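You operate a simulated robot arm through the tools that you are given. There is no shell and no other tool. Be economical: measure what you need, move in short steps, check, and stop when the job is done.

You run a simulated two-armed robot. Do the job below in one go: nothing can be reset, and whatever is moved stays where it is left.

JOB
Hold the dustpan on the gauging bench top steady with one hand and put the silver bolt marked "27" from the gauging bench top in it with the other.

Only the result counts: the job must be done as asked and must still hold three seconds after the hand-in. Knocking over, shifting, dropping, spilling or breaking anything else fails it.

ROBOT AND FRAMES
Two 7-joint arms with two-finger parallel grippers on one trunk, on a base that drives. Base frame: it is fixed to the floor where the robot stands at the start and does not move with it; the origin is under the middle of the robot, x ahead of it, y to its left, z up; the surface under the hand at the start is at about z = 800. Units: mm, rad, N and s.
The left shoulder is at the start at [50, 187, 1160], the right one opposite. With the tool pointing down near the work surface each hand reaches from about 100 to 660 mm from the robot's upright axis, wherever it stands, measured 20 degrees to its own side. Payload 3.43 kg a hand.
Tool frame (each hand has its own): the origin (TCP) lies between the finger pads and is the grasp point; the fingertips stand 30 mm ahead of it; z points along the fingers, y is the line along which they close. Largest opening 94 mm; finger width 28, thickness 10; the body of the gripper, 50 by 96 mm, starts 55 mm behind the TCP.
Orientation is told as [roll, pitch, yaw] about the base's x, y, z axes, in that order, counted from this pose: with the fingers straight down and closing along the base's y, the tool's x points along the base's -x, its y along +y and its z along -z.

CONTROLS
- The arms move only by the tool nudge_tool. It takes "left_targets", "right_targets" or both (then of equal length, played together; a hand with none holds still); each is one flat list of numbers, 7 for each row, row after row: the shift along the tool's x, y, z in m, then the turn, a rotation vector about the tool's x, y, z in rad, then the closure, from 0 (fully open) to 1 (shut). In form: [dx, dy, dz, ax, ay, az, grip, dx, dy, dz, ax, ay, az, grip, ...]. A call has 1 to 20 rows; each row is the pose to reach, as a shift and turn from the pose commanded when the call began, along the tool's axes at that moment. A row lasts 0.2 s, in which the tool goes at most 50 mm and 0.15 rad; a call with a longer step from one row to the next is refused whole, and so is a gripper value outside its range. A pose out of reach is approached as far as the arm can. The call stops where the force on the tool passes 40 N (or 10 N more than at its start, if that is more) or the arm is blocked; 0.2 s more then pass. The fingers move at their own pace (about 153 mm/s each) and stop on an object; they squeeze with about 40 N. The grip force told is the motor's: it shows also when the fingers shut on nothing. Time passes only in rows, and 0.2 s behind the last, so rows that repeat a pose let the fingers close. The reply holds the time, the measured pose of the TCP, the force on the tool along the base axes, the opening and the grip force, in the units named above and with some noise, with the torque about the TCP (base axes, N m) and any sound that the robot's microphone picked up.
- Cameras (640 x 400 px; columns grow to the right, rows downward): "scene" is now at [141.3, -22.8, 1326.6]; the picture's right is [-0.15, -0.99, 0.00], its down [-0.53, 0.08, -0.84] and it looks along [0.83, -0.12, -0.54] (base axes); focal length 259 px, centre (320, 200). "left" rides on the left gripper at [76, -14, -102] in its tool frame; the picture's right is [0.18, 0.98, 0.00], its down [-0.75, 0.14, -0.64] and it looks along [-0.63, 0.12, 0.77] (tool axes); focal length 243 px, centre (320, 200). "right" rides on the right gripper at [76, 14, -103] in its tool frame; the picture's right is [-0.18, 0.98, 0.00], its down [-0.75, -0.14, -0.64] and it looks along [-0.63, -0.12, 0.77] (tool axes); focal length 243 px, centre (320, 200). There is no depth. A picture from a camera that has moved, and an enlarged one, comes with that camera's place and axes in the base frame and with its lens. The place of the scene camera against the robot may be out by one fixed shift of up to 18 mm in any direction.
- capture(camera): a new picture of that camera. It takes no simulated time.
- slide_trunk(by): slides the trunk up (or, below 0, down) by that many mm; the arms and the scene camera ride with it, the base frame stays. It gives what a move gives, with no picture.
- roll_base(legs): drives the robot by 1 to 6 legs, each [ahead, left, turn to the left] in mm, mm and rad, along the robot's own axes; the way and the turn of a leg run together, so that a leg with both is an arc; at most 1500 mm and 3.142 rad a leg. The arms and the cameras ride along, it lands a little off, and it stops where it bumps. It gives what a move gives.
- head_to(pan, tilt): turns the head with the scene camera to pan (to the left, within 1.396 rad either way) and tilt (down, from -0.506 to 1.204), counted from straight ahead of the robot. It gives what a move gives.
- zoom(camera, box): a new picture of the part [left, top, right, bottom] of that camera's present view, enlarged. It takes no simulated time.
- hand_in(): hands the job in; it is judged then, once.

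Work in short steps. Places have to be worked out from the pictures, the camera data and where the tool is seen: move nearer, look again, correct. Check each grasp and each placing, and mend what went wrong. You have 120 turns and 100 pictures in all, those below and enlarged ones among them. Open the grippers and draw the arms clear of the work before you hand the job in, unless the task says otherwise; then end with one line.

The tools are called as name(argument=value, ...) on one line, values as JSON. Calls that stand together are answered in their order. nudge_tool: Moves the arms, as the interface text tells. Its arguments: {"type":"object","properties":{"left_targets":{"type":"array"},"right_targets":{"type":"array"}},"required":[]} The other tools are called the same way: slide_trunk (by) slides the trunk up or down; roll_base (legs) drives the base; head_to (pan, tilt) turns the head that bears the scene camera; capture (camera) takes a picture; zoom (camera, box) takes an enlarged picture of a part of a camera's view; hand_in () hands the job in.

At the start:

```text
t: 0.0
left_tool_pos: [389.3, 106.9, 1100.6]
left_ee_rot: [-0.001, 0.0, 0.001]
left_wrist_force: [0.8, -0.4, -0.6]
left_ft_torque: [0.03, 0.03, -0.01]
left_gripper_width: 94.0
left_grip_force: 0.0
right_tool_pos: [441.1, -342.7, 1111.9]
right_ee_rot: [-0.001, 0.0, -0.003]
right_wrist_force: [-0.3, -0.9, 0.0]
right_ft_torque: [0.01, -0.01, 0.01]
right_gripper_width: 94.4
right_grip_force: 0.0
trunk travel left (down, up): [-375.0, 57.0]
robot x, y, heading: [4.1, 3.1, -0.001]
head pan, tilt: [-0.148, 0.565]
```

scene: 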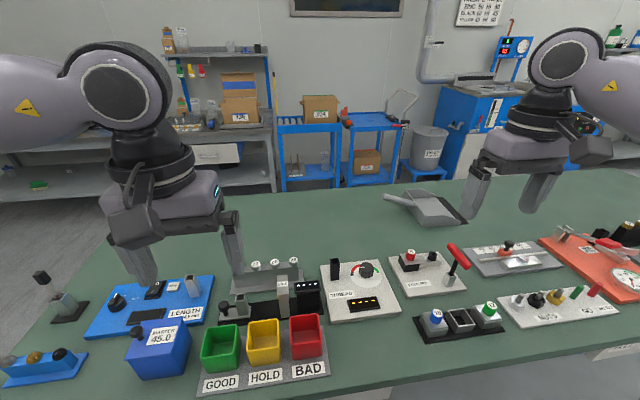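
right: 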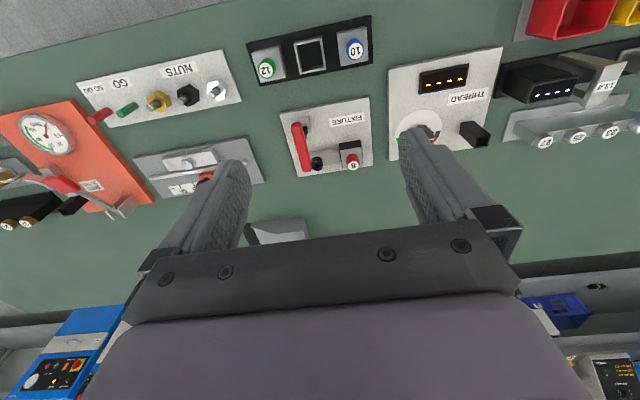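
left: 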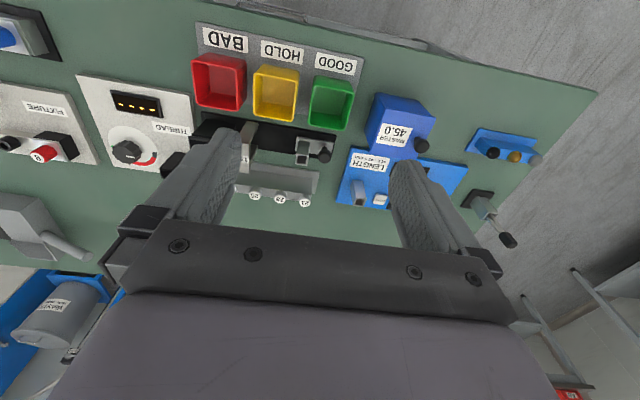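

The dustpan lies beyond the fixture, and three marked bolts stand in a rack near the left hand. I zoom in on both.

zoom(camera="scene", box=[210, 240, 330, 315])

zoom(camera="scene", box=[370, 160, 498, 240])

zoom(camera="left", box=[200, 110, 360, 210])

zoom(camera="right", box=[480, 50, 640, 150])

```text
5.33 times, centred on (270, 278) of scene
camera zoom: at [141.3, -22.8, 1326.6], right [-0.15, -0.99, 0.0], down [-0.53, 0.08, -0.84], along [0.83, -0.12, -0.54], focal length 1380 px, centre (587, -213)
```

zoom: 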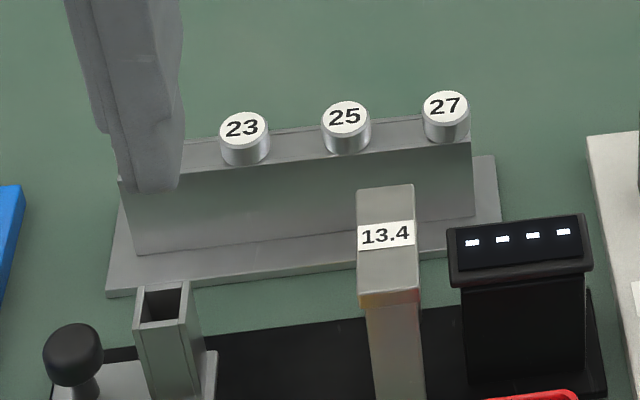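

```text
5.00 times, centred on (434, 200) of scene
camera zoom: at [141.3, -22.8, 1326.6], right [-0.15, -0.99, 0.0], down [-0.53, 0.08, -0.84], along [0.83, -0.12, -0.54], focal length 1293 px, centre (-250, 200)
```

zoom: 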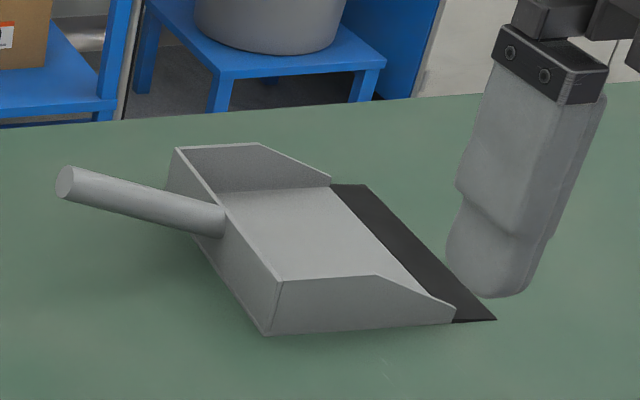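

```text
4.00 times, centred on (280, 160) of left
camera zoom: at [313.9, 92.8, 1203.5], right [-0.19, 0.98, 0.0], down [0.75, 0.14, 0.64], along [0.63, 0.12, -0.77], focal length 970 px, centre (480, 360)
```

zoom: 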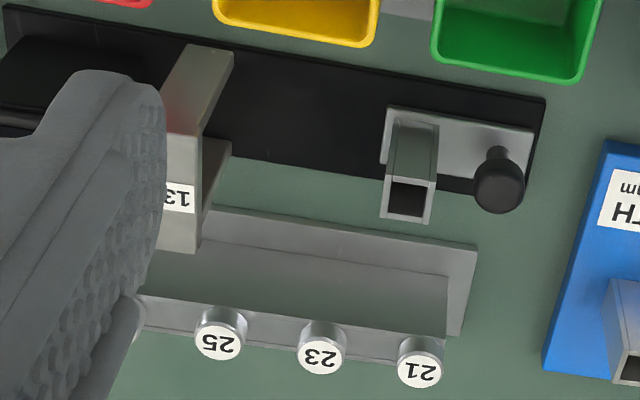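

```text
4.00 times, centred on (560, 100) of right
camera zoom: at [365.3, -328.4, 1215.5], right [0.19, 0.98, 0.0], down [0.75, -0.14, 0.64], along [0.63, -0.12, -0.77], focal length 970 px, centre (-640, 600)
```

zoom: 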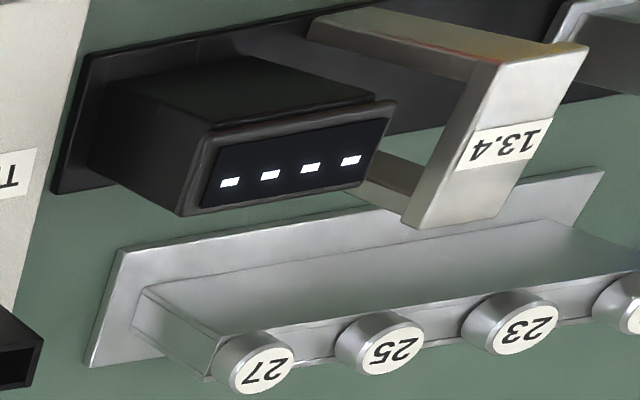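

Two-view estimate: the head of bolt 27 is near (593, -26, 877), and its size suggests about 20 mm across. The dustpan covers roughly x 745–915, y -455 to -612, with the handle toward +y, so it is far from the near edge. I look down at the table edge and out to the right to see how close the base can get.

head_to(pan=-0.5, tilt=1.1)

capture(camera="scene")

head_to(pan=-0.9, tilt=0.45)

capture(camera="scene")

```text
t: 1.0
left_tool_pos: [388.6, 106.5, 1101.6]
left_ee_rot: [0.002, -0.001, 0.003]
left_wrist_force: [0.3, 0.5, 0.6]
left_ft_torque: [0.0, -0.03, 0.01]
left_gripper_width: 93.8
left_grip_force: 0.2
right_tool_pos: [440.7, -343.3, 1112.0]
right_ee_rot: [0.0, 0.0, -0.003]
right_wrist_force: [-0.3, -0.1, 0.1]
right_ft_torque: [-0.03, 0.0, -0.02]
right_gripper_width: 94.1
right_grip_force: 0.1
trunk travel left (down, up): [-375.0, 57.0]
robot x, y, heading: [-1.0, -0.8, 0.002]
head pan, tilt: [-0.499, 1.1]
```

```text
92 pictures are left
camera scene: at [108.4, -39.8, 1285.0], right [-0.48, -0.88, 0.0], down [-0.78, 0.43, -0.45], along [0.4, -0.22, -0.89], focal length 259 px, centre (320, 200)
```

scene: 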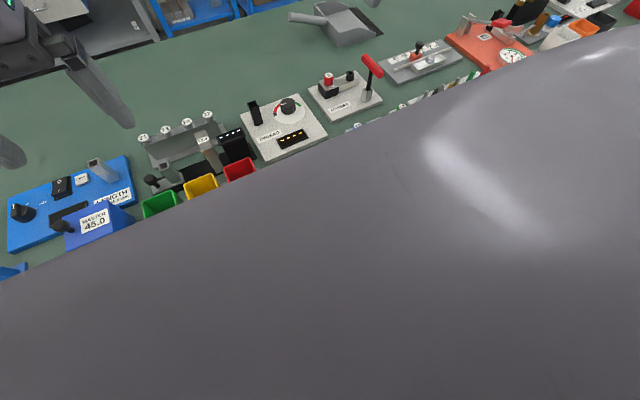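

```text
t: 2.0
left_tool_pos: [389.0, 106.5, 1100.6]
left_ee_rot: [0.0, 0.0, 0.002]
left_wrist_force: [-0.5, 0.6, 0.6]
left_ft_torque: [-0.01, 0.02, 0.0]
left_gripper_width: 94.1
left_grip_force: 0.1
right_tool_pos: [440.1, -342.1, 1111.7]
right_ee_rot: [0.001, 0.0, -0.002]
right_wrist_force: [-0.4, -0.6, 0.0]
right_ft_torque: [0.01, 0.0, -0.01]
right_gripper_width: 94.1
right_grip_force: 0.1
trunk travel left (down, up): [-375.0, 57.0]
robot x, y, heading: [0.4, 1.6, 0.003]
head pan, tilt: [-0.901, 0.45]
```

```text
91 pictures are left
camera scene: at [110.0, -81.6, 1337.0], right [-0.78, -0.62, 0.0], down [-0.27, 0.34, -0.9], along [0.56, -0.7, -0.44], focal length 259 px, centre (320, 200)
```

scene: 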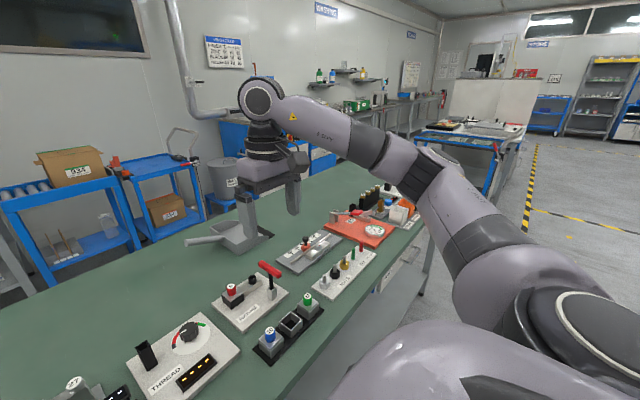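

The near side looks workable if the base gets closer, with the tools tilted forward for reach. I drive ahead a little with the arms high, then turn the head back to the bolts.

roll_base(legs=[[80, 0, 0]])

head_to(pan=-0.1, tilt=0.8)

capture(camera="scene")

```text
t: 3.0
left_tool_pos: [432.8, 107.5, 1101.0]
left_ee_rot: [-0.001, -0.002, 0.003]
left_wrist_force: [-1.6, 0.4, 0.3]
left_ft_torque: [0.0, -0.04, 0.01]
left_gripper_width: 94.0
left_grip_force: 0.1
right_tool_pos: [485.0, -344.1, 1112.3]
right_ee_rot: [0.0, -0.002, 0.0]
right_wrist_force: [-0.7, -0.5, 0.5]
right_ft_torque: [0.0, -0.05, -0.02]
right_gripper_width: 94.1
right_grip_force: 0.1
trunk travel left (down, up): [-375.0, 57.0]
robot x, y, heading: [42.9, -1.7, 0.001]
head pan, tilt: [-0.901, 0.45]
stopped in leg 1: the robot was blocked; the commanded pose is now the measured one
```

```text
t: 4.1
left_tool_pos: [435.5, 107.9, 1099.6]
left_ee_rot: [0.0, 0.002, 0.004]
left_wrist_force: [0.1, 0.6, -0.3]
left_ft_torque: [0.03, 0.0, 0.01]
left_gripper_width: 94.1
left_grip_force: 0.0
right_tool_pos: [486.5, -343.2, 1112.3]
right_ee_rot: [0.001, 0.0, 0.0]
right_wrist_force: [0.1, 0.4, -0.3]
right_ft_torque: [0.02, -0.02, 0.01]
right_gripper_width: 94.1
right_grip_force: 0.1
trunk travel left (down, up): [-375.0, 57.0]
robot x, y, heading: [46.0, 2.5, 0.003]
head pan, tilt: [-0.099, 0.799]
```

```text
90 pictures are left
camera scene: at [178.3, -17.6, 1306.7], right [-0.1, -0.99, 0.0], down [-0.71, 0.07, -0.7], along [0.69, -0.07, -0.72], focal length 259 px, centre (320, 200)
```

scene: 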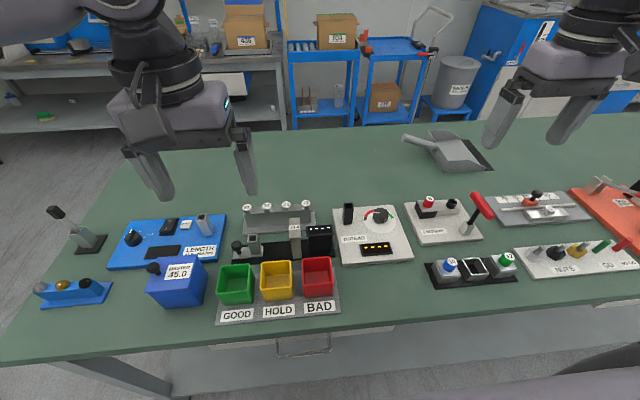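

Blocked at x≈46, so that is the closest stand. I will pick the bolt with the left hand, so I shift about 120 mm right (backed off slightly) and look with the left camera.

roll_base(legs=[[-10, 0, 0], [0, -120, 0]])

capture(camera="left")

zoom(camera="scene", box=[200, 180, 360, 280])

```text
t: 6.2
left_tool_pos: [425.1, -13.2, 1100.4]
left_ee_rot: [0.0, 0.002, 0.003]
left_wrist_force: [-0.4, 0.8, -0.7]
left_ft_torque: [0.01, -0.01, 0.0]
left_gripper_width: 93.8
left_grip_force: 0.1
right_tool_pos: [475.4, -464.1, 1112.7]
right_ee_rot: [-0.002, 0.0, -0.001]
right_wrist_force: [-1.1, 0.1, 0.3]
right_ft_torque: [0.01, 0.0, 0.01]
right_gripper_width: 94.0
right_grip_force: 0.1
trunk travel left (down, up): [-375.0, 57.0]
robot x, y, heading: [39.7, -116.0, -0.002]
head pan, tilt: [-0.099, 0.799]
```

```text
89 pictures are left
camera left: at [349.9, -27.2, 1203.2], right [-0.19, 0.98, 0.0], down [0.75, 0.14, 0.64], along [0.63, 0.12, -0.77], focal length 243 px, centre (320, 200)
```

left: 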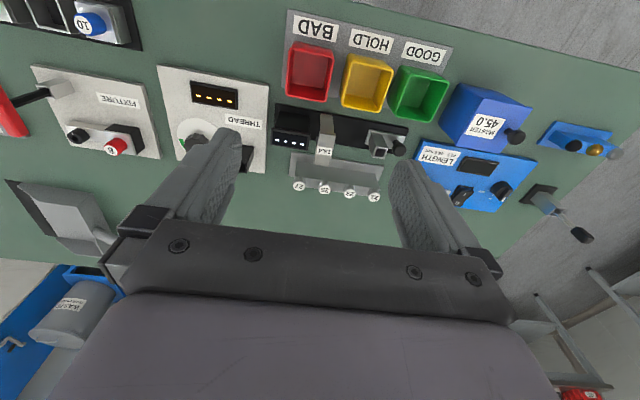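

```text
4.00 times, centred on (280, 230) of scene
camera zoom: at [168.3, -137.3, 1306.7], right [-0.1, -0.99, 0.0], down [-0.71, 0.07, -0.7], along [0.69, -0.07, -0.72], focal length 1035 px, centre (480, 80)
```

zoom: 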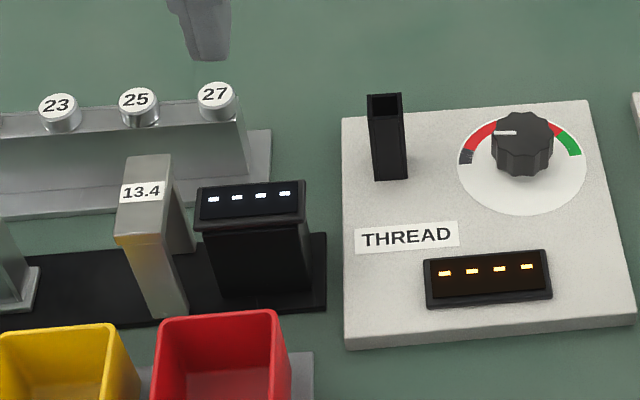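

Pictures agree on bolt 27 near (592, -22), head top about z 877, with the rack along y. I bring the left hand above it while turning it 90° so the fingers close along x, half open.

nudge_tool(left_targets=[-0.0152, -0.0008, 0.01, 0, 0, 0.1428, 0.5, -0.0304, -0.0016, 0.02, 0, 0, 0.2856, 0.5, -0.0455, -0.0025, 0.03, 0, 0, 0.4284, 0.5, -0.0607, -0.0033, 0.04, 0, 0, 0.5712, 0.5, -0.0759, -0.0041, 0.05, 0, 0, 0.714, 0.5, -0.0911, -0.0049, 0.06, 0, 0, 0.8568, 0.5, -0.1063, -0.0057, 0.07, 0, 0, 0.9996, 0.5, -0.1215, -0.0065, 0.08, 0, 0, 1.1424, 0.5, -0.1366, -0.0074, 0.09, 0, 0, 1.2852, 0.5, -0.1518, -0.0082, 0.1, 0, 0, 1.428, 0.5, -0.167, -0.009, 0.11, 0, 0, 1.571, 0.5, -0.167, -0.009, 0.11, 0, 0, 1.571, 0.5])

capture(camera="left")

capture(camera="scene")

```text
t: 8.8
left_tool_pos: [370.1, -38.6, 1093.0]
left_ee_rot: [0.005, 0.023, -1.517]
left_wrist_force: [0.7, 1.2, 10.3]
left_ft_torque: [-0.16, 0.03, -0.03]
left_gripper_width: 46.9
left_grip_force: 0.0
left hand out of reach, approached as far as the arm can: row 7, 8, 9, 10, 11, 12
right_tool_pos: [477.2, -462.1, 1112.0]
right_ee_rot: [-0.002, 0.0, -0.001]
right_wrist_force: [0.7, 0.4, -0.1]
right_ft_torque: [0.0, 0.06, 0.04]
right_gripper_width: 94.1
right_grip_force: 0.0
trunk travel left (down, up): [-375.0, 57.0]
robot x, y, heading: [34.6, -120.1, -0.007]
head pan, tilt: [-0.099, 0.799]
```

```text
87 pictures are left
camera left: at [352.3, 34.8, 1197.5], right [0.97, 0.23, 0.01], down [0.18, -0.76, 0.63], along [0.15, -0.61, -0.78], focal length 243 px, centre (320, 200)
```

left: 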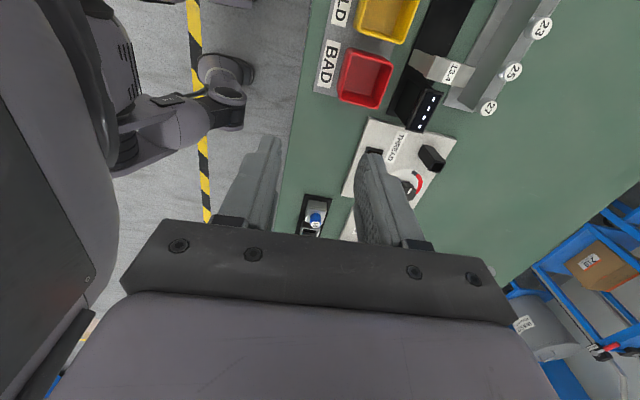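

```text
86 pictures are left
camera scene: at [169.8, -136.3, 1306.5], right [-0.1, -0.99, 0.0], down [-0.71, 0.07, -0.7], along [0.69, -0.07, -0.72], focal length 259 px, centre (320, 200)
```

scene: 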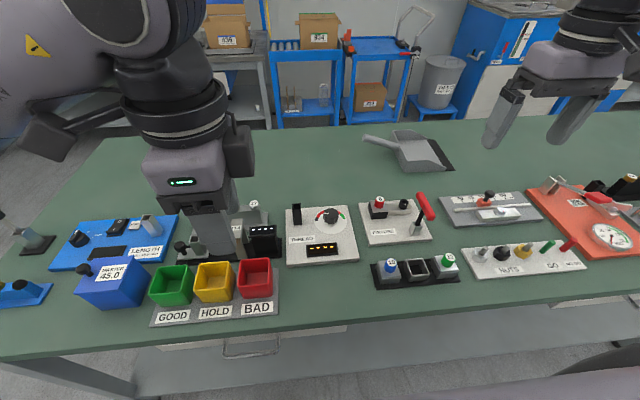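

That turn is out of reach, probably a wrist limit. I turn back toward neutral in place and see what pose results.

nudge_tool(left_targets=[0, 0, 0, 0, 0, -0.15, 0.5, 0, 0, 0, 0, 0, -0.3, 0.5, 0, 0, 0, 0, 0, -0.45, 0.5, 0, 0, 0, 0, 0, -0.6, 0.5, 0, 0, 0, 0, 0, -0.75, 0.5, 0, 0, 0, 0, 0, -0.9, 0.5, 0, 0, 0, 0, 0, -1.05, 0.5, 0, 0, 0, 0, 0, -1.2, 0.5, 0, 0, 0, 0, 0, -1.35, 0.5, 0, 0, 0, 0, 0, -1.5, 0.5, 0, 0, 0, 0, 0, -1.57, 0.5])

```text
t: 11.2
left_tool_pos: [366.6, -41.3, 1101.5]
left_ee_rot: [0.002, -0.014, 0.052]
left_wrist_force: [-0.2, 0.0, 0.3]
left_ft_torque: [0.03, -0.03, -0.01]
left_gripper_width: 47.1
left_grip_force: 0.2
right_tool_pos: [475.5, -462.6, 1111.6]
right_ee_rot: [0.0, -0.001, -0.002]
right_wrist_force: [-0.1, 0.5, 0.6]
right_ft_torque: [0.01, 0.03, -0.03]
right_gripper_width: 94.2
right_grip_force: 0.0
trunk travel left (down, up): [-375.0, 57.0]
robot x, y, heading: [34.5, -120.2, -0.0]
head pan, tilt: [-0.099, 0.799]
```

The command resets to the measured pose. Now I try the other turn (+90°) combined with the move above the bolt.

nudge_tool(left_targets=[0, 0, 0, 0, 0, -0.145, 0.5, 0, 0, 0, 0, 0, -0.29, 0.5, -0.02, 0.001, 0.01, 0, 0, -0.435, 0.5, -0.045, 0.001, 0.02, 0, 0, -0.58, 0.5, -0.07, 0.002, 0.03, 0, 0, -0.725, 0.5, -0.095, 0.003, 0.04, 0, 0, -0.87, 0.5, -0.12, 0.004, 0.05, 0, 0, -1.015, 0.5, -0.145, 0.005, 0.06, 0, 0, -1.16, 0.5, -0.17, 0.006, 0.08, 0, 0, -1.305, 0.5, -0.2, 0.007, 0.1, 0, 0, -1.45, 0.5, -0.226, 0.008, 0.11, 0, 0, -1.519, 0.5, -0.226, 0.008, 0.11, 0, 0, -1.519, 0.5])

capture(camera="left")

```text
t: 13.8
left_tool_pos: [593.4, -21.8, 993.7]
left_ee_rot: [-0.013, -0.004, 1.571]
left_wrist_force: [-1.2, -0.1, -0.3]
left_ft_torque: [0.0, 0.0, 0.01]
left_gripper_width: 47.0
left_grip_force: 0.1
right_tool_pos: [476.5, -462.2, 1112.0]
right_ee_rot: [0.0, 0.001, -0.003]
right_wrist_force: [-0.8, 0.3, 1.4]
right_ft_torque: [0.0, -0.01, -0.02]
right_gripper_width: 94.4
right_grip_force: 0.1
trunk travel left (down, up): [-375.0, 57.0]
robot x, y, heading: [37.3, -118.0, -0.001]
head pan, tilt: [-0.099, 0.799]
```

```text
85 pictures are left
camera left: at [606.1, -98.0, 1097.4], right [-0.98, -0.18, -0.01], down [-0.15, 0.75, 0.64], along [-0.11, 0.63, -0.77], focal length 243 px, centre (320, 200)
```

left: 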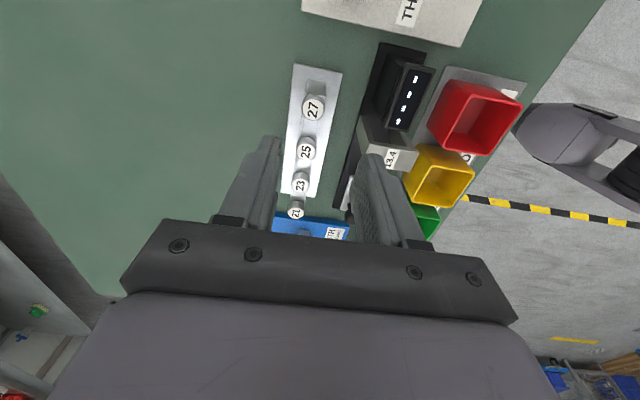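

The hand is above the bolt now. I zoom in to refine the position before descending.

zoom(camera="left", box=[240, 60, 400, 160])

zoom(camera="scene", box=[180, 160, 300, 235])

zoom(camera="right", box=[480, 30, 640, 130])

```text
4.00 times, centred on (320, 110) of left
camera zoom: at [606.1, -98.0, 1097.4], right [-0.98, -0.18, -0.01], down [-0.15, 0.75, 0.64], along [-0.11, 0.63, -0.77], focal length 970 px, centre (320, 560)
```

zoom: 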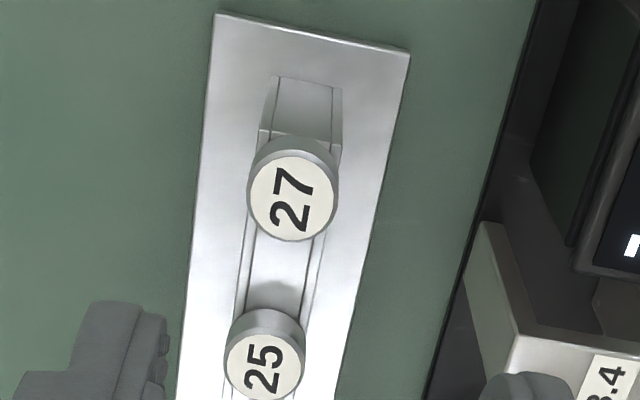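

```text
5.33 times, centred on (240, 198) of scene
camera zoom: at [168.2, -136.9, 1306.7], right [-0.1, -0.99, 0.0], down [-0.71, 0.07, -0.7], along [0.69, -0.07, -0.72], focal length 1380 px, centre (747, 213)
```

zoom: 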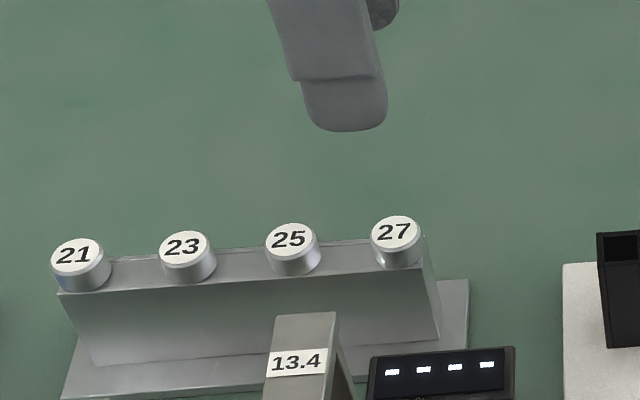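

```text
4.00 times, centred on (560, 80) of right
camera zoom: at [399.9, -447.9, 1215.3], right [0.19, 0.98, 0.0], down [0.75, -0.14, 0.64], along [0.63, -0.12, -0.77], focal length 970 px, centre (-640, 680)
```

zoom: 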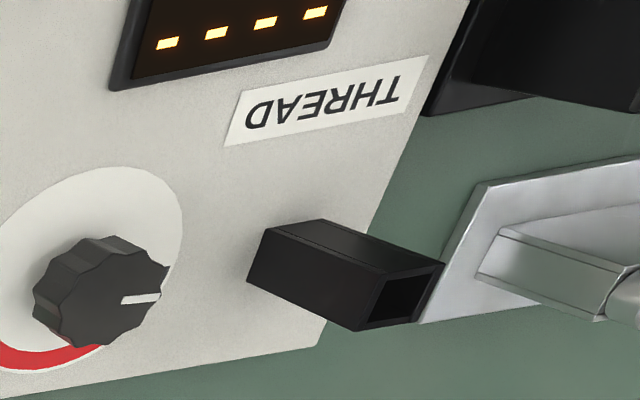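

Bolt axis reads about x 600, y -22, head top ~876 and head ~20 mm across, with clear room for both fingers. I correct x by +6 mm, go down 60 mm and look again.

nudge_tool(left_targets=[0, -0.006, 0.02, 0, 0, 0, 0.5, 0, -0.006, 0.04, 0, 0, 0, 0.5, 0, -0.006, 0.06, 0, 0, 0, 0.5, 0, -0.006, 0.06, 0, 0, 0, 0.5])

zoom(camera="left", box=[220, 70, 420, 195])

zoom(camera="scene", box=[180, 160, 300, 235])

```text
t: 14.8
left_tool_pos: [598.5, -21.2, 935.2]
left_ee_rot: [-0.012, -0.004, 1.569]
left_wrist_force: [-0.4, 0.5, 0.0]
left_ft_torque: [-0.01, -0.02, -0.03]
left_gripper_width: 46.8
left_grip_force: 0.1
right_tool_pos: [475.1, -463.2, 1111.6]
right_ee_rot: [0.002, -0.001, -0.003]
right_wrist_force: [0.2, -1.1, -0.2]
right_ft_torque: [-0.03, -0.04, -0.02]
right_gripper_width: 93.9
right_grip_force: 0.0
trunk travel left (down, up): [-375.0, 57.0]
robot x, y, heading: [35.1, -120.0, -0.004]
head pan, tilt: [-0.099, 0.799]
```

```text
3.20 times, centred on (320, 132) of left
camera zoom: at [613.0, -97.1, 1037.6], right [-0.98, -0.18, -0.02], down [-0.15, 0.75, 0.64], along [-0.11, 0.63, -0.77], focal length 776 px, centre (320, 416)
```

zoom: 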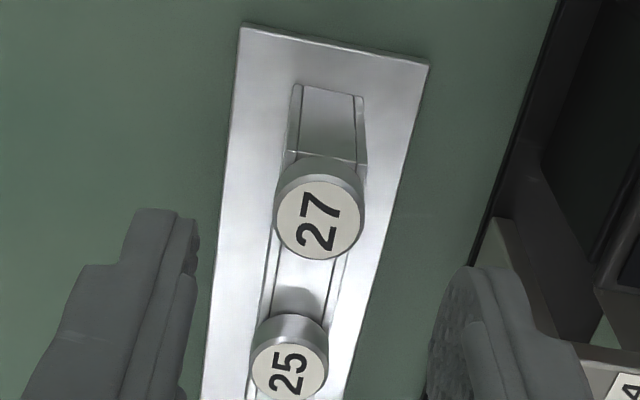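

```text
5.33 times, centred on (240, 198) of scene
camera zoom: at [168.2, -137.0, 1306.7], right [-0.1, -0.99, 0.0], down [-0.71, 0.07, -0.7], along [0.69, -0.07, -0.72], focal length 1380 px, centre (747, 213)
```

zoom: 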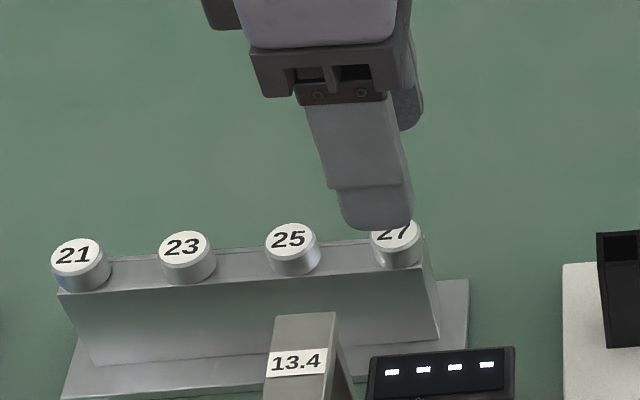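

The bolt is centred between the fingers with its head top 60 mm below the TCP (z ≈ 875). I go down 40 mm and close.

nudge_tool(left_targets=[0, 0, 0.014, 0, 0, 0, 0.5, 0, 0, 0.028, 0, 0, 0, 0.5, 0, 0, 0.04, 0, 0, 0, 0.5, 0, 0, 0.04, 0, 0, 0, 0.5])

zoom(camera="left", box=[220, 90, 420, 215])

zoom(camera="scene", box=[180, 160, 300, 235])

```text
t: 15.8
left_tool_pos: [600.0, -20.8, 895.2]
left_ee_rot: [-0.013, -0.003, 1.57]
left_wrist_force: [0.5, -0.9, 0.6]
left_ft_torque: [0.0, -0.02, -0.02]
left_gripper_width: 47.1
left_grip_force: 0.0
right_tool_pos: [476.3, -463.0, 1112.4]
right_ee_rot: [0.0, -0.001, -0.003]
right_wrist_force: [0.4, -0.6, -0.2]
right_ft_torque: [-0.04, 0.03, -0.04]
right_gripper_width: 94.2
right_grip_force: 0.0
trunk travel left (down, up): [-375.0, 57.0]
robot x, y, heading: [37.9, -119.7, -0.005]
head pan, tilt: [-0.099, 0.799]
```

```text
3.20 times, centred on (320, 152) of left
camera zoom: at [613.4, -97.4, 997.5], right [-0.98, -0.18, -0.01], down [-0.15, 0.75, 0.64], along [-0.11, 0.63, -0.77], focal length 776 px, centre (320, 352)
```

zoom: 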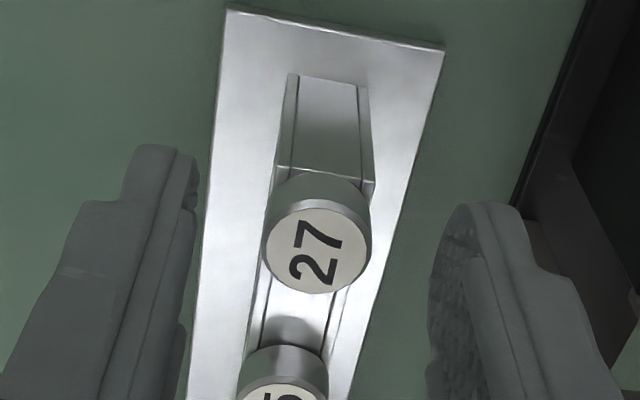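

```text
5.33 times, centred on (240, 198) of scene
camera zoom: at [168.3, -137.0, 1306.7], right [-0.1, -0.99, 0.0], down [-0.71, 0.07, -0.7], along [0.69, -0.07, -0.72], focal length 1380 px, centre (747, 213)
```

zoom: 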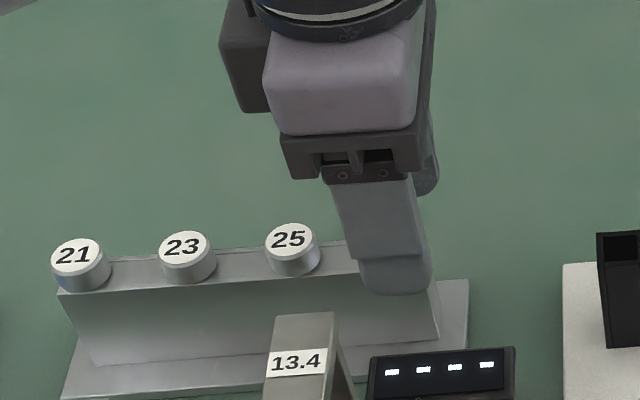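

Fingertips are about 9 mm below the head top and centred. I go 2 mm lower and close on the head.

nudge_tool(left_targets=[0, 0, 0.002, 0, 0, 0, 0.6, 0, 0, 0.002, 0, 0, 0, 0.7, 0, 0, 0.002, 0, 0, 0, 0.85, 0, 0, 0.002, 0, 0, 0, 1, 0, 0, 0.002, 0, 0, 0, 1])

```text
t: 17.0
left_tool_pos: [599.7, -21.9, 892.7]
left_ee_rot: [-0.013, -0.003, 1.568]
left_wrist_force: [-0.3, -0.6, -0.1]
left_ft_torque: [-0.01, -0.03, -0.03]
left_gripper_width: 20.4
left_grip_force: 40.0
right_tool_pos: [474.8, -462.9, 1112.4]
right_ee_rot: [0.001, 0.0, -0.001]
right_wrist_force: [0.6, -0.1, -0.1]
right_ft_torque: [0.0, 0.05, -0.02]
right_gripper_width: 93.8
right_grip_force: 0.0
trunk travel left (down, up): [-375.0, 57.0]
robot x, y, heading: [32.7, -122.5, -0.004]
head pan, tilt: [-0.099, 0.799]
```

The grip holds at 20.4 mm with 40 N. I lift straight up slowly.

nudge_tool(left_targets=[0, 0, -0.01, 0, 0, 0, 1, 0, 0, -0.02, 0, 0, 0, 1, 0, 0, -0.035, 0, 0, 0, 1, 0, 0, -0.05, 0, 0, 0, 1, 0, 0, -0.07, 0, 0, 0, 1, 0, 0, -0.09, 0, 0, 0, 1, 0, 0, -0.11, 0, 0, 0, 1])

capture(camera="scene")

capture(camera="left")

```text
t: 18.6
left_tool_pos: [597.8, -21.6, 1003.3]
left_ee_rot: [-0.014, -0.002, 1.569]
left_wrist_force: [-0.4, 0.0, -1.3]
left_ft_torque: [0.0, 0.0, 0.01]
left_gripper_width: 20.5
left_grip_force: 40.0
right_tool_pos: [474.9, -463.8, 1111.8]
right_ee_rot: [-0.001, -0.001, -0.002]
right_wrist_force: [-0.4, -0.5, 0.4]
right_ft_torque: [0.0, 0.03, 0.02]
right_gripper_width: 94.3
right_grip_force: 0.0
trunk travel left (down, up): [-375.0, 57.0]
robot x, y, heading: [32.6, -118.0, 0.0]
head pan, tilt: [-0.099, 0.799]
```

```text
77 pictures are left
camera scene: at [168.2, -137.0, 1306.7], right [-0.1, -0.99, 0.0], down [-0.71, 0.07, -0.7], along [0.69, -0.07, -0.72], focal length 259 px, centre (320, 200)
```

scene: 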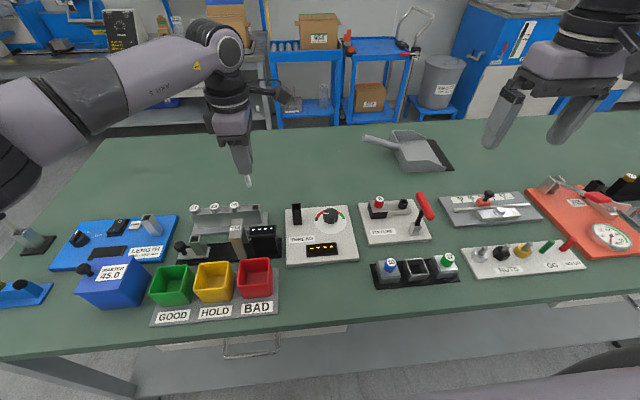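

```text
76 pictures are left
camera left: at [612.1, -97.7, 1106.4], right [-0.98, -0.18, -0.01], down [-0.15, 0.75, 0.64], along [-0.11, 0.63, -0.77], focal length 243 px, centre (320, 200)
```

left: 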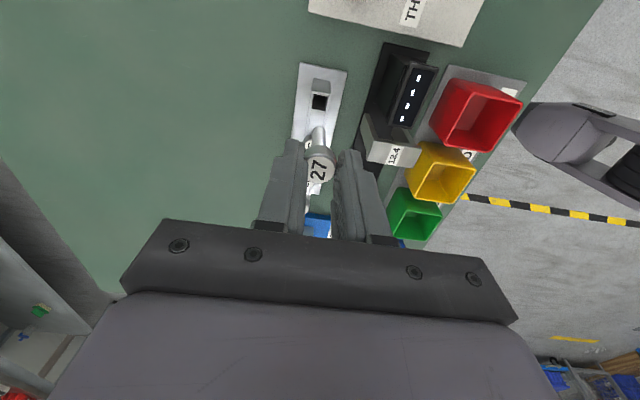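

The bolt is held firmly. From the near side the pan would need steep, crossing arms, while the far side of the bench looks open, with about 1.4 m to the carts. I tuck the left hand high, then look left and behind for a route round the left end of the table.

nudge_tool(left_targets=[0, 0, -0.04, 0, 0, 0, 1, 0, 0, -0.08, 0, 0, 0, 1, 0, 0.04, -0.1, 0, 0, 0, 1, 0, 0.08, -0.1, 0, 0, 0, 1, 0, 0.12, -0.1, 0, 0, 0, 1, -0.0, 0.16, -0.1, 0, 0, 0, 1, -0.02, 0.2, -0.1, 0, 0, 0, 1])

head_to(pan=1.1, tilt=0.35)

capture(camera="scene")

head_to(pan=0.4, tilt=0.35)

capture(camera="scene")

```text
t: 20.2
left_tool_pos: [396.8, -0.2, 1099.1]
left_ee_rot: [-0.017, -0.004, 1.57]
left_wrist_force: [-0.6, -0.4, -0.8]
left_ft_torque: [-0.02, 0.0, -0.01]
left_gripper_width: 20.5
left_grip_force: 39.7
right_tool_pos: [475.1, -462.2, 1112.1]
right_ee_rot: [0.001, 0.0, -0.003]
right_wrist_force: [0.1, 0.1, 0.2]
right_ft_torque: [0.01, -0.01, 0.01]
right_gripper_width: 94.1
right_grip_force: 0.0
trunk travel left (down, up): [-375.0, 57.0]
robot x, y, heading: [34.3, -120.2, 0.001]
head pan, tilt: [-0.099, 0.799]
```

```text
t: 21.6
left_tool_pos: [399.1, -0.9, 1100.9]
left_ee_rot: [-0.015, -0.003, 1.569]
left_wrist_force: [0.6, 0.7, -0.3]
left_ft_torque: [0.04, 0.03, -0.02]
left_gripper_width: 20.3
left_grip_force: 40.3
right_tool_pos: [474.5, -463.5, 1111.9]
right_ee_rot: [0.0, 0.0, -0.002]
right_wrist_force: [-0.7, -0.3, 0.0]
right_ft_torque: [-0.03, 0.02, 0.01]
right_gripper_width: 93.8
right_grip_force: 0.1
trunk travel left (down, up): [-375.0, 57.0]
robot x, y, heading: [36.7, -117.0, -0.0]
head pan, tilt: [1.1, 0.351]
```

```text
75 pictures are left
camera scene: at [130.6, -46.0, 1346.3], right [0.89, -0.46, 0.0], down [-0.16, -0.31, -0.94], along [0.43, 0.84, -0.34], focal length 259 px, centre (320, 200)
```

scene: 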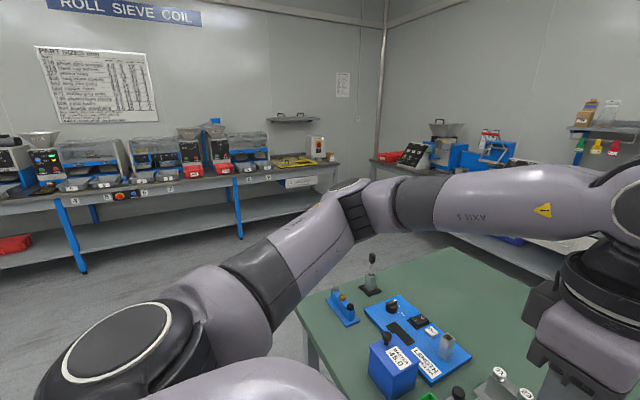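

```text
t: 22.6
left_tool_pos: [399.5, -0.3, 1100.6]
left_ee_rot: [-0.013, -0.004, 1.569]
left_wrist_force: [0.0, 0.5, 0.2]
left_ft_torque: [0.03, 0.0, 0.01]
left_gripper_width: 20.1
left_grip_force: 39.7
right_tool_pos: [475.5, -463.6, 1112.8]
right_ee_rot: [0.001, 0.001, -0.002]
right_wrist_force: [-0.8, 0.9, 0.3]
right_ft_torque: [0.02, 0.01, 0.0]
right_gripper_width: 94.1
right_grip_force: 0.1
trunk travel left (down, up): [-375.0, 57.0]
robot x, y, heading: [35.9, -122.5, -0.001]
head pan, tilt: [0.4, 0.351]
```

```text
74 pictures are left
camera scene: at [173.9, -92.7, 1346.3], right [0.39, -0.92, 0.0], down [-0.32, -0.13, -0.94], along [0.87, 0.36, -0.34], focal length 259 px, centre (320, 200)
```

scene: 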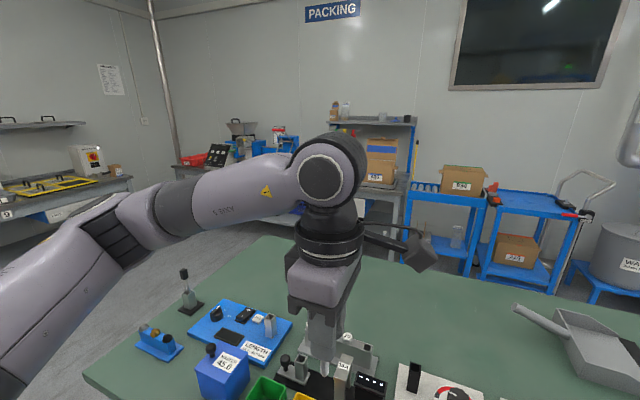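

The left corridor is about 2 m wide and the far side looks open. I back off the table, drive 1450 mm left and check.

roll_base(legs=[[-60, 0, 0], [0, 1450, 0]])

capture(camera="scene")

```text
t: 35.9
left_tool_pos: [337.8, 1424.6, 1100.0]
left_ee_rot: [-0.014, -0.003, 1.574]
left_wrist_force: [0.2, -0.7, -0.6]
left_ft_torque: [-0.03, 0.0, 0.04]
left_gripper_width: 20.3
left_grip_force: 40.0
right_tool_pos: [416.4, 962.5, 1112.6]
right_ee_rot: [0.0, 0.0, 0.001]
right_wrist_force: [-0.2, -1.1, 0.1]
right_ft_torque: [0.03, -0.03, -0.01]
right_gripper_width: 94.1
right_grip_force: 0.0
trunk travel left (down, up): [-375.0, 57.0]
robot x, y, heading: [-24.2, 1304.9, 0.005]
head pan, tilt: [0.4, 0.351]
```

```text
73 pictures are left
camera scene: at [114.2, 1332.7, 1346.3], right [0.39, -0.92, 0.0], down [-0.32, -0.13, -0.94], along [0.86, 0.37, -0.34], focal length 259 px, centre (320, 200)
```

scene: 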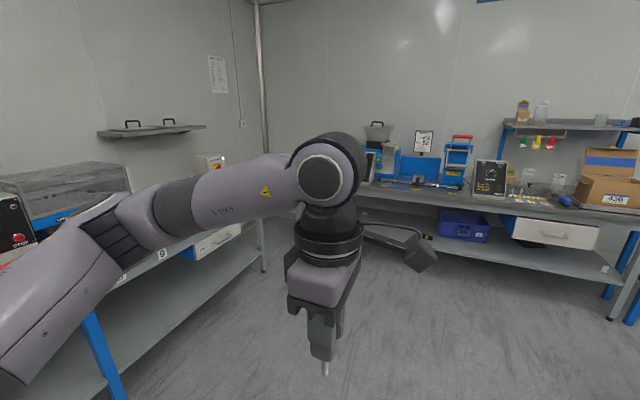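

The corridor is clear: left bench at y≈2590, back bench front at x≈2120. I turn around here, then drive backwards to the far side at x≈1420.

roll_base(legs=[[0, 0, 3.137], [-1450, 0, 0]])

head_to(pan=0.9, tilt=0.45)

capture(camera="scene")

```text
t: 50.4
left_tool_pos: [1062.1, 1173.1, 1100.8]
left_ee_rot: [-0.014, -0.004, -1.576]
left_wrist_force: [0.5, -1.0, 0.5]
left_ft_torque: [0.01, -0.01, -0.03]
left_gripper_width: 0.0
left_grip_force: 33.1
right_tool_pos: [986.7, 1633.7, 1111.8]
right_ee_rot: [-0.001, -0.001, 3.133]
right_wrist_force: [0.0, -0.2, -0.5]
right_ft_torque: [0.0, 0.0, 0.0]
right_gripper_width: 94.0
right_grip_force: 0.1
trunk travel left (down, up): [-375.0, 57.0]
robot x, y, heading: [1422.6, 1287.9, 3.128]
head pan, tilt: [0.4, 0.351]
```

```text
t: 51.3
left_tool_pos: [1060.2, 1171.8, 1100.6]
left_ee_rot: [-0.013, -0.003, -1.577]
left_wrist_force: [0.1, -0.1, 0.5]
left_ft_torque: [0.01, 0.0, -0.02]
left_gripper_width: 0.1
left_grip_force: 33.2
right_tool_pos: [986.2, 1633.8, 1111.4]
right_ee_rot: [-0.001, 0.0, 3.133]
right_wrist_force: [-1.1, 0.1, 0.2]
right_ft_torque: [0.02, 0.04, 0.01]
right_gripper_width: 94.0
right_grip_force: 0.0
trunk travel left (down, up): [-375.0, 57.0]
robot x, y, heading: [1422.6, 1288.7, 3.133]
head pan, tilt: [0.901, 0.45]
```

```text
72 pictures are left
camera scene: at [1302.8, 1207.1, 1337.1], right [-0.78, 0.63, 0.0], down [0.27, 0.34, -0.9], along [-0.57, -0.7, -0.44], focal length 259 px, centre (320, 200)
```

scene: 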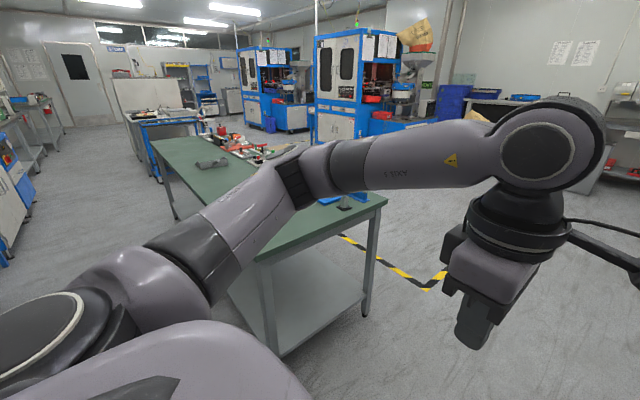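

The left gripper reads 0 mm: the bolt slipped out during the drive. I have to find it, so I look at the floor around here.

capture(camera="left")

capture(camera="right")

head_to(pan=0.0, tilt=0.75)

capture(camera="scene")

```text
71 pictures are left
camera left: at [1049.1, 1248.8, 1203.4], right [0.98, 0.18, -0.01], down [0.14, -0.75, 0.64], along [0.1, -0.63, -0.77], focal length 243 px, centre (320, 200)
```

left: 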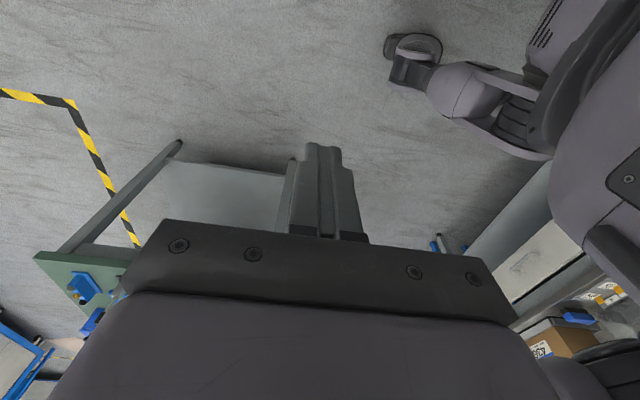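

```text
70 pictures are left
camera right: at [1062.9, 1620.1, 1215.3], right [-0.19, -0.98, 0.0], down [-0.75, 0.15, 0.64], along [-0.63, 0.12, -0.77], focal length 243 px, centre (320, 200)
```

right: 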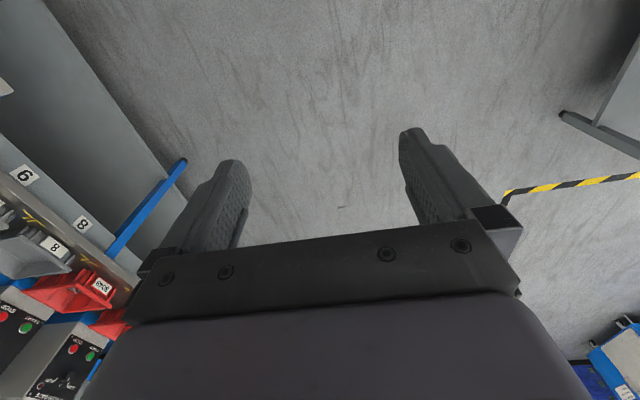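

```text
t: 52.5
left_tool_pos: [1060.2, 1172.1, 1100.3]
left_ee_rot: [-0.014, -0.005, -1.576]
left_wrist_force: [0.1, -0.2, 0.3]
left_ft_torque: [0.0, 0.0, -0.01]
left_gripper_width: 0.0
left_grip_force: 33.0
right_tool_pos: [985.9, 1634.3, 1111.9]
right_ee_rot: [0.001, 0.0, 3.134]
right_wrist_force: [-0.2, -0.5, 0.5]
right_ft_torque: [-0.01, 0.0, -0.02]
right_gripper_width: 94.1
right_grip_force: 0.1
trunk travel left (down, up): [-375.0, 57.0]
robot x, y, heading: [1422.6, 1285.8, 3.133]
head pan, tilt: [0.0, 0.75]
```

```text
69 pictures are left
camera scene: at [1277.6, 1279.2, 1310.7], right [0.01, 1.0, 0.0], down [0.68, 0.0, -0.73], along [-0.73, 0.01, -0.68], focal length 259 px, centre (320, 200)
```

scene: 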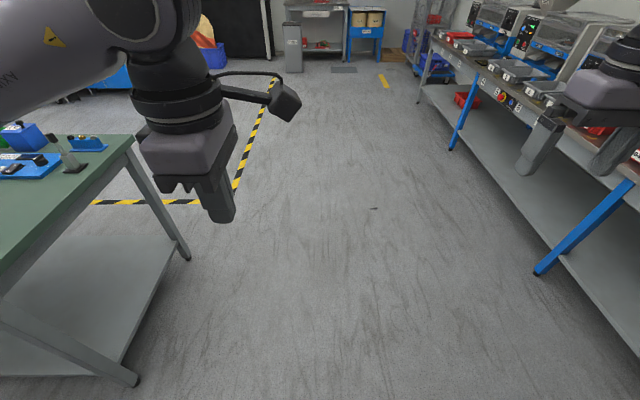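

A small object lies on the floor near (374, 208). I zoom in.

zoom(camera="scene", box=[342, 188, 406, 228])

zoom(camera="right", box=[300, 180, 380, 230])

```text
10.00 times, centred on (374, 208) of scene
camera zoom: at [1277.6, 1279.2, 1310.7], right [0.01, 1.0, 0.0], down [0.68, 0.0, -0.73], along [-0.73, 0.01, -0.68], focal length 2587 px, centre (-220, 120)
```

zoom: 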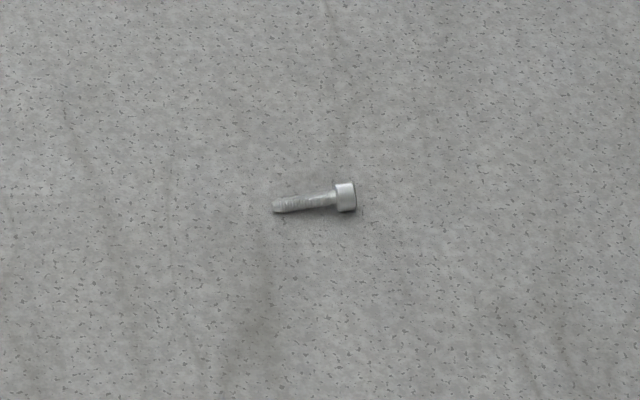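

```text
8.00 times, centred on (340, 205) of right
camera zoom: at [1062.9, 1620.0, 1215.3], right [-0.19, -0.98, 0.0], down [-0.75, 0.15, 0.64], along [-0.63, 0.12, -0.77], focal length 1941 px, centre (160, 160)
```

zoom: 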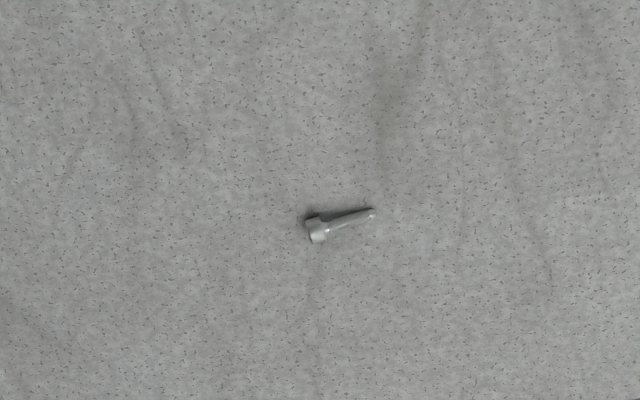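

That is the bolt, lying on the floor near (-31, 1675) with its shank about along y. I will pick it up by the shank with the left hand and the trunk lowered, so I drive to put it about 370 ahead and 170 left of me.

roll_base(legs=[[0, -557, 0], [1040, 0, 0]])

head_to(pan=0.3, tilt=1.1)

capture(camera="scene")

capture(camera="left")

```text
t: 62.9
left_tool_pos: [23.7, 1729.9, 1101.4]
left_ee_rot: [-0.014, -0.003, -1.571]
left_wrist_force: [-0.1, 0.9, -0.5]
left_ft_torque: [0.02, 0.01, -0.02]
left_gripper_width: 0.0
left_grip_force: 32.2
right_tool_pos: [-53.7, 2191.9, 1111.6]
right_ee_rot: [0.0, 0.0, 3.14]
right_wrist_force: [-0.5, 0.4, -0.7]
right_ft_torque: [0.0, 0.0, -0.01]
right_gripper_width: 94.0
right_grip_force: 0.0
trunk travel left (down, up): [-375.0, 57.0]
robot x, y, heading: [385.4, 1848.9, 3.14]
head pan, tilt: [0.0, 0.75]
```

```text
t: 63.7
left_tool_pos: [23.9, 1730.2, 1101.8]
left_ee_rot: [-0.014, -0.006, -1.57]
left_wrist_force: [-0.1, -0.4, 0.3]
left_ft_torque: [0.06, -0.01, -0.02]
left_gripper_width: 0.0
left_grip_force: 33.2
right_tool_pos: [-53.8, 2191.8, 1111.5]
right_ee_rot: [0.0, -0.001, 3.14]
right_wrist_force: [0.3, -0.2, -0.1]
right_ft_torque: [-0.04, -0.01, 0.0]
right_gripper_width: 94.0
right_grip_force: 0.0
trunk travel left (down, up): [-375.0, 57.0]
robot x, y, heading: [387.9, 1851.1, 3.141]
head pan, tilt: [0.3, 1.1]
```

```text
66 pictures are left
camera scene: at [262.4, 1820.6, 1285.0], right [-0.29, 0.96, 0.0], down [0.85, 0.26, -0.45], along [-0.43, -0.13, -0.89], focal length 259 px, centre (320, 200)
```

scene: 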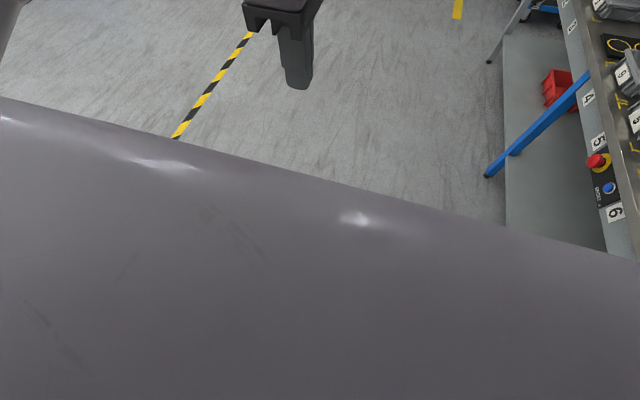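

```text
65 pictures are left
camera left: at [11.7, 1807.0, 1203.4], right [0.98, 0.18, -0.01], down [0.15, -0.75, 0.64], along [0.11, -0.63, -0.77], focal length 243 px, centre (320, 200)
```

left: 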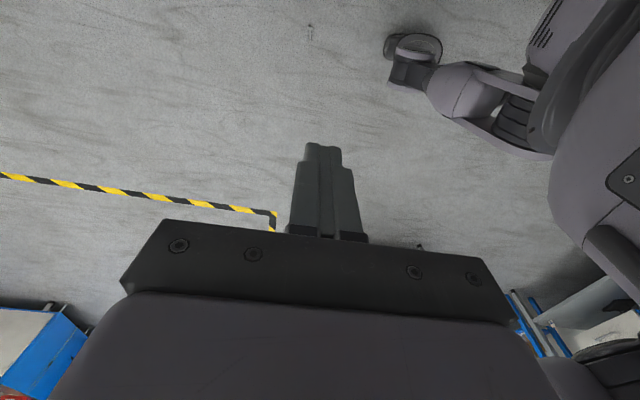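

The left camera sees the bolt, and a rough ray puts it near (-20, 1687). I edge 35 mm closer and lower the trunk all the way.

roll_base(legs=[[35, 0, 0]])

slide_trunk(by=-375)

zoom(camera="left", box=[240, 0, 400, 100])

capture(camera="scene")

```text
t: 64.5
left_tool_pos: [-11.6, 1729.8, 1100.4]
left_ee_rot: [-0.016, -0.004, -1.57]
left_wrist_force: [-0.5, 0.3, -0.1]
left_ft_torque: [0.01, -0.05, 0.02]
left_gripper_width: 0.1
left_grip_force: 32.9
right_tool_pos: [-90.4, 2192.6, 1110.8]
right_ee_rot: [-0.001, 0.001, 3.139]
right_wrist_force: [-0.7, 1.0, 0.2]
right_ft_torque: [-0.02, -0.04, -0.07]
right_gripper_width: 93.9
right_grip_force: 0.1
trunk travel left (down, up): [-375.0, 57.0]
robot x, y, heading: [350.1, 1842.8, 3.143]
head pan, tilt: [0.3, 1.1]
```

```text
t: 68.2
left_tool_pos: [-11.8, 1731.3, 727.0]
left_ee_rot: [-0.013, -0.004, -1.571]
left_wrist_force: [-1.3, -0.9, 0.6]
left_ft_torque: [0.01, 0.01, 0.0]
left_gripper_width: 0.0
left_grip_force: 32.7
right_tool_pos: [-88.2, 2192.2, 737.2]
right_ee_rot: [0.0, 0.002, 3.138]
right_wrist_force: [-0.4, -0.5, 0.1]
right_ft_torque: [0.0, -0.01, -0.01]
right_gripper_width: 93.9
right_grip_force: 0.1
trunk travel left (down, up): [0.0, 432.0]
robot x, y, heading: [350.7, 1846.0, 3.145]
head pan, tilt: [0.3, 1.1]
```

```text
4.00 times, centred on (320, 50) of left
camera zoom: at [-23.1, 1807.2, 828.4], right [0.98, 0.18, -0.01], down [0.15, -0.75, 0.64], along [0.11, -0.63, -0.77], focal length 970 px, centre (320, 800)
```

zoom: 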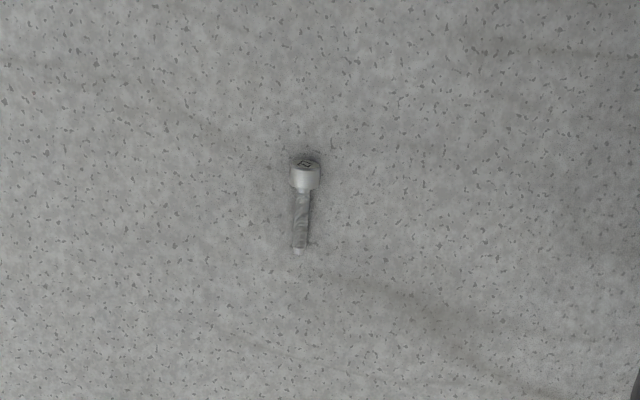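

```text
63 pictures are left
camera scene: at [227.7, 1820.6, 910.0], right [-0.29, 0.96, 0.0], down [0.85, 0.26, -0.45], along [-0.43, -0.13, -0.89], focal length 259 px, centre (320, 200)
```

scene: 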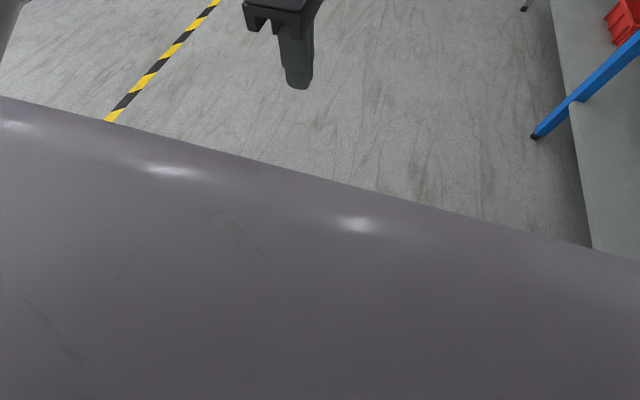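

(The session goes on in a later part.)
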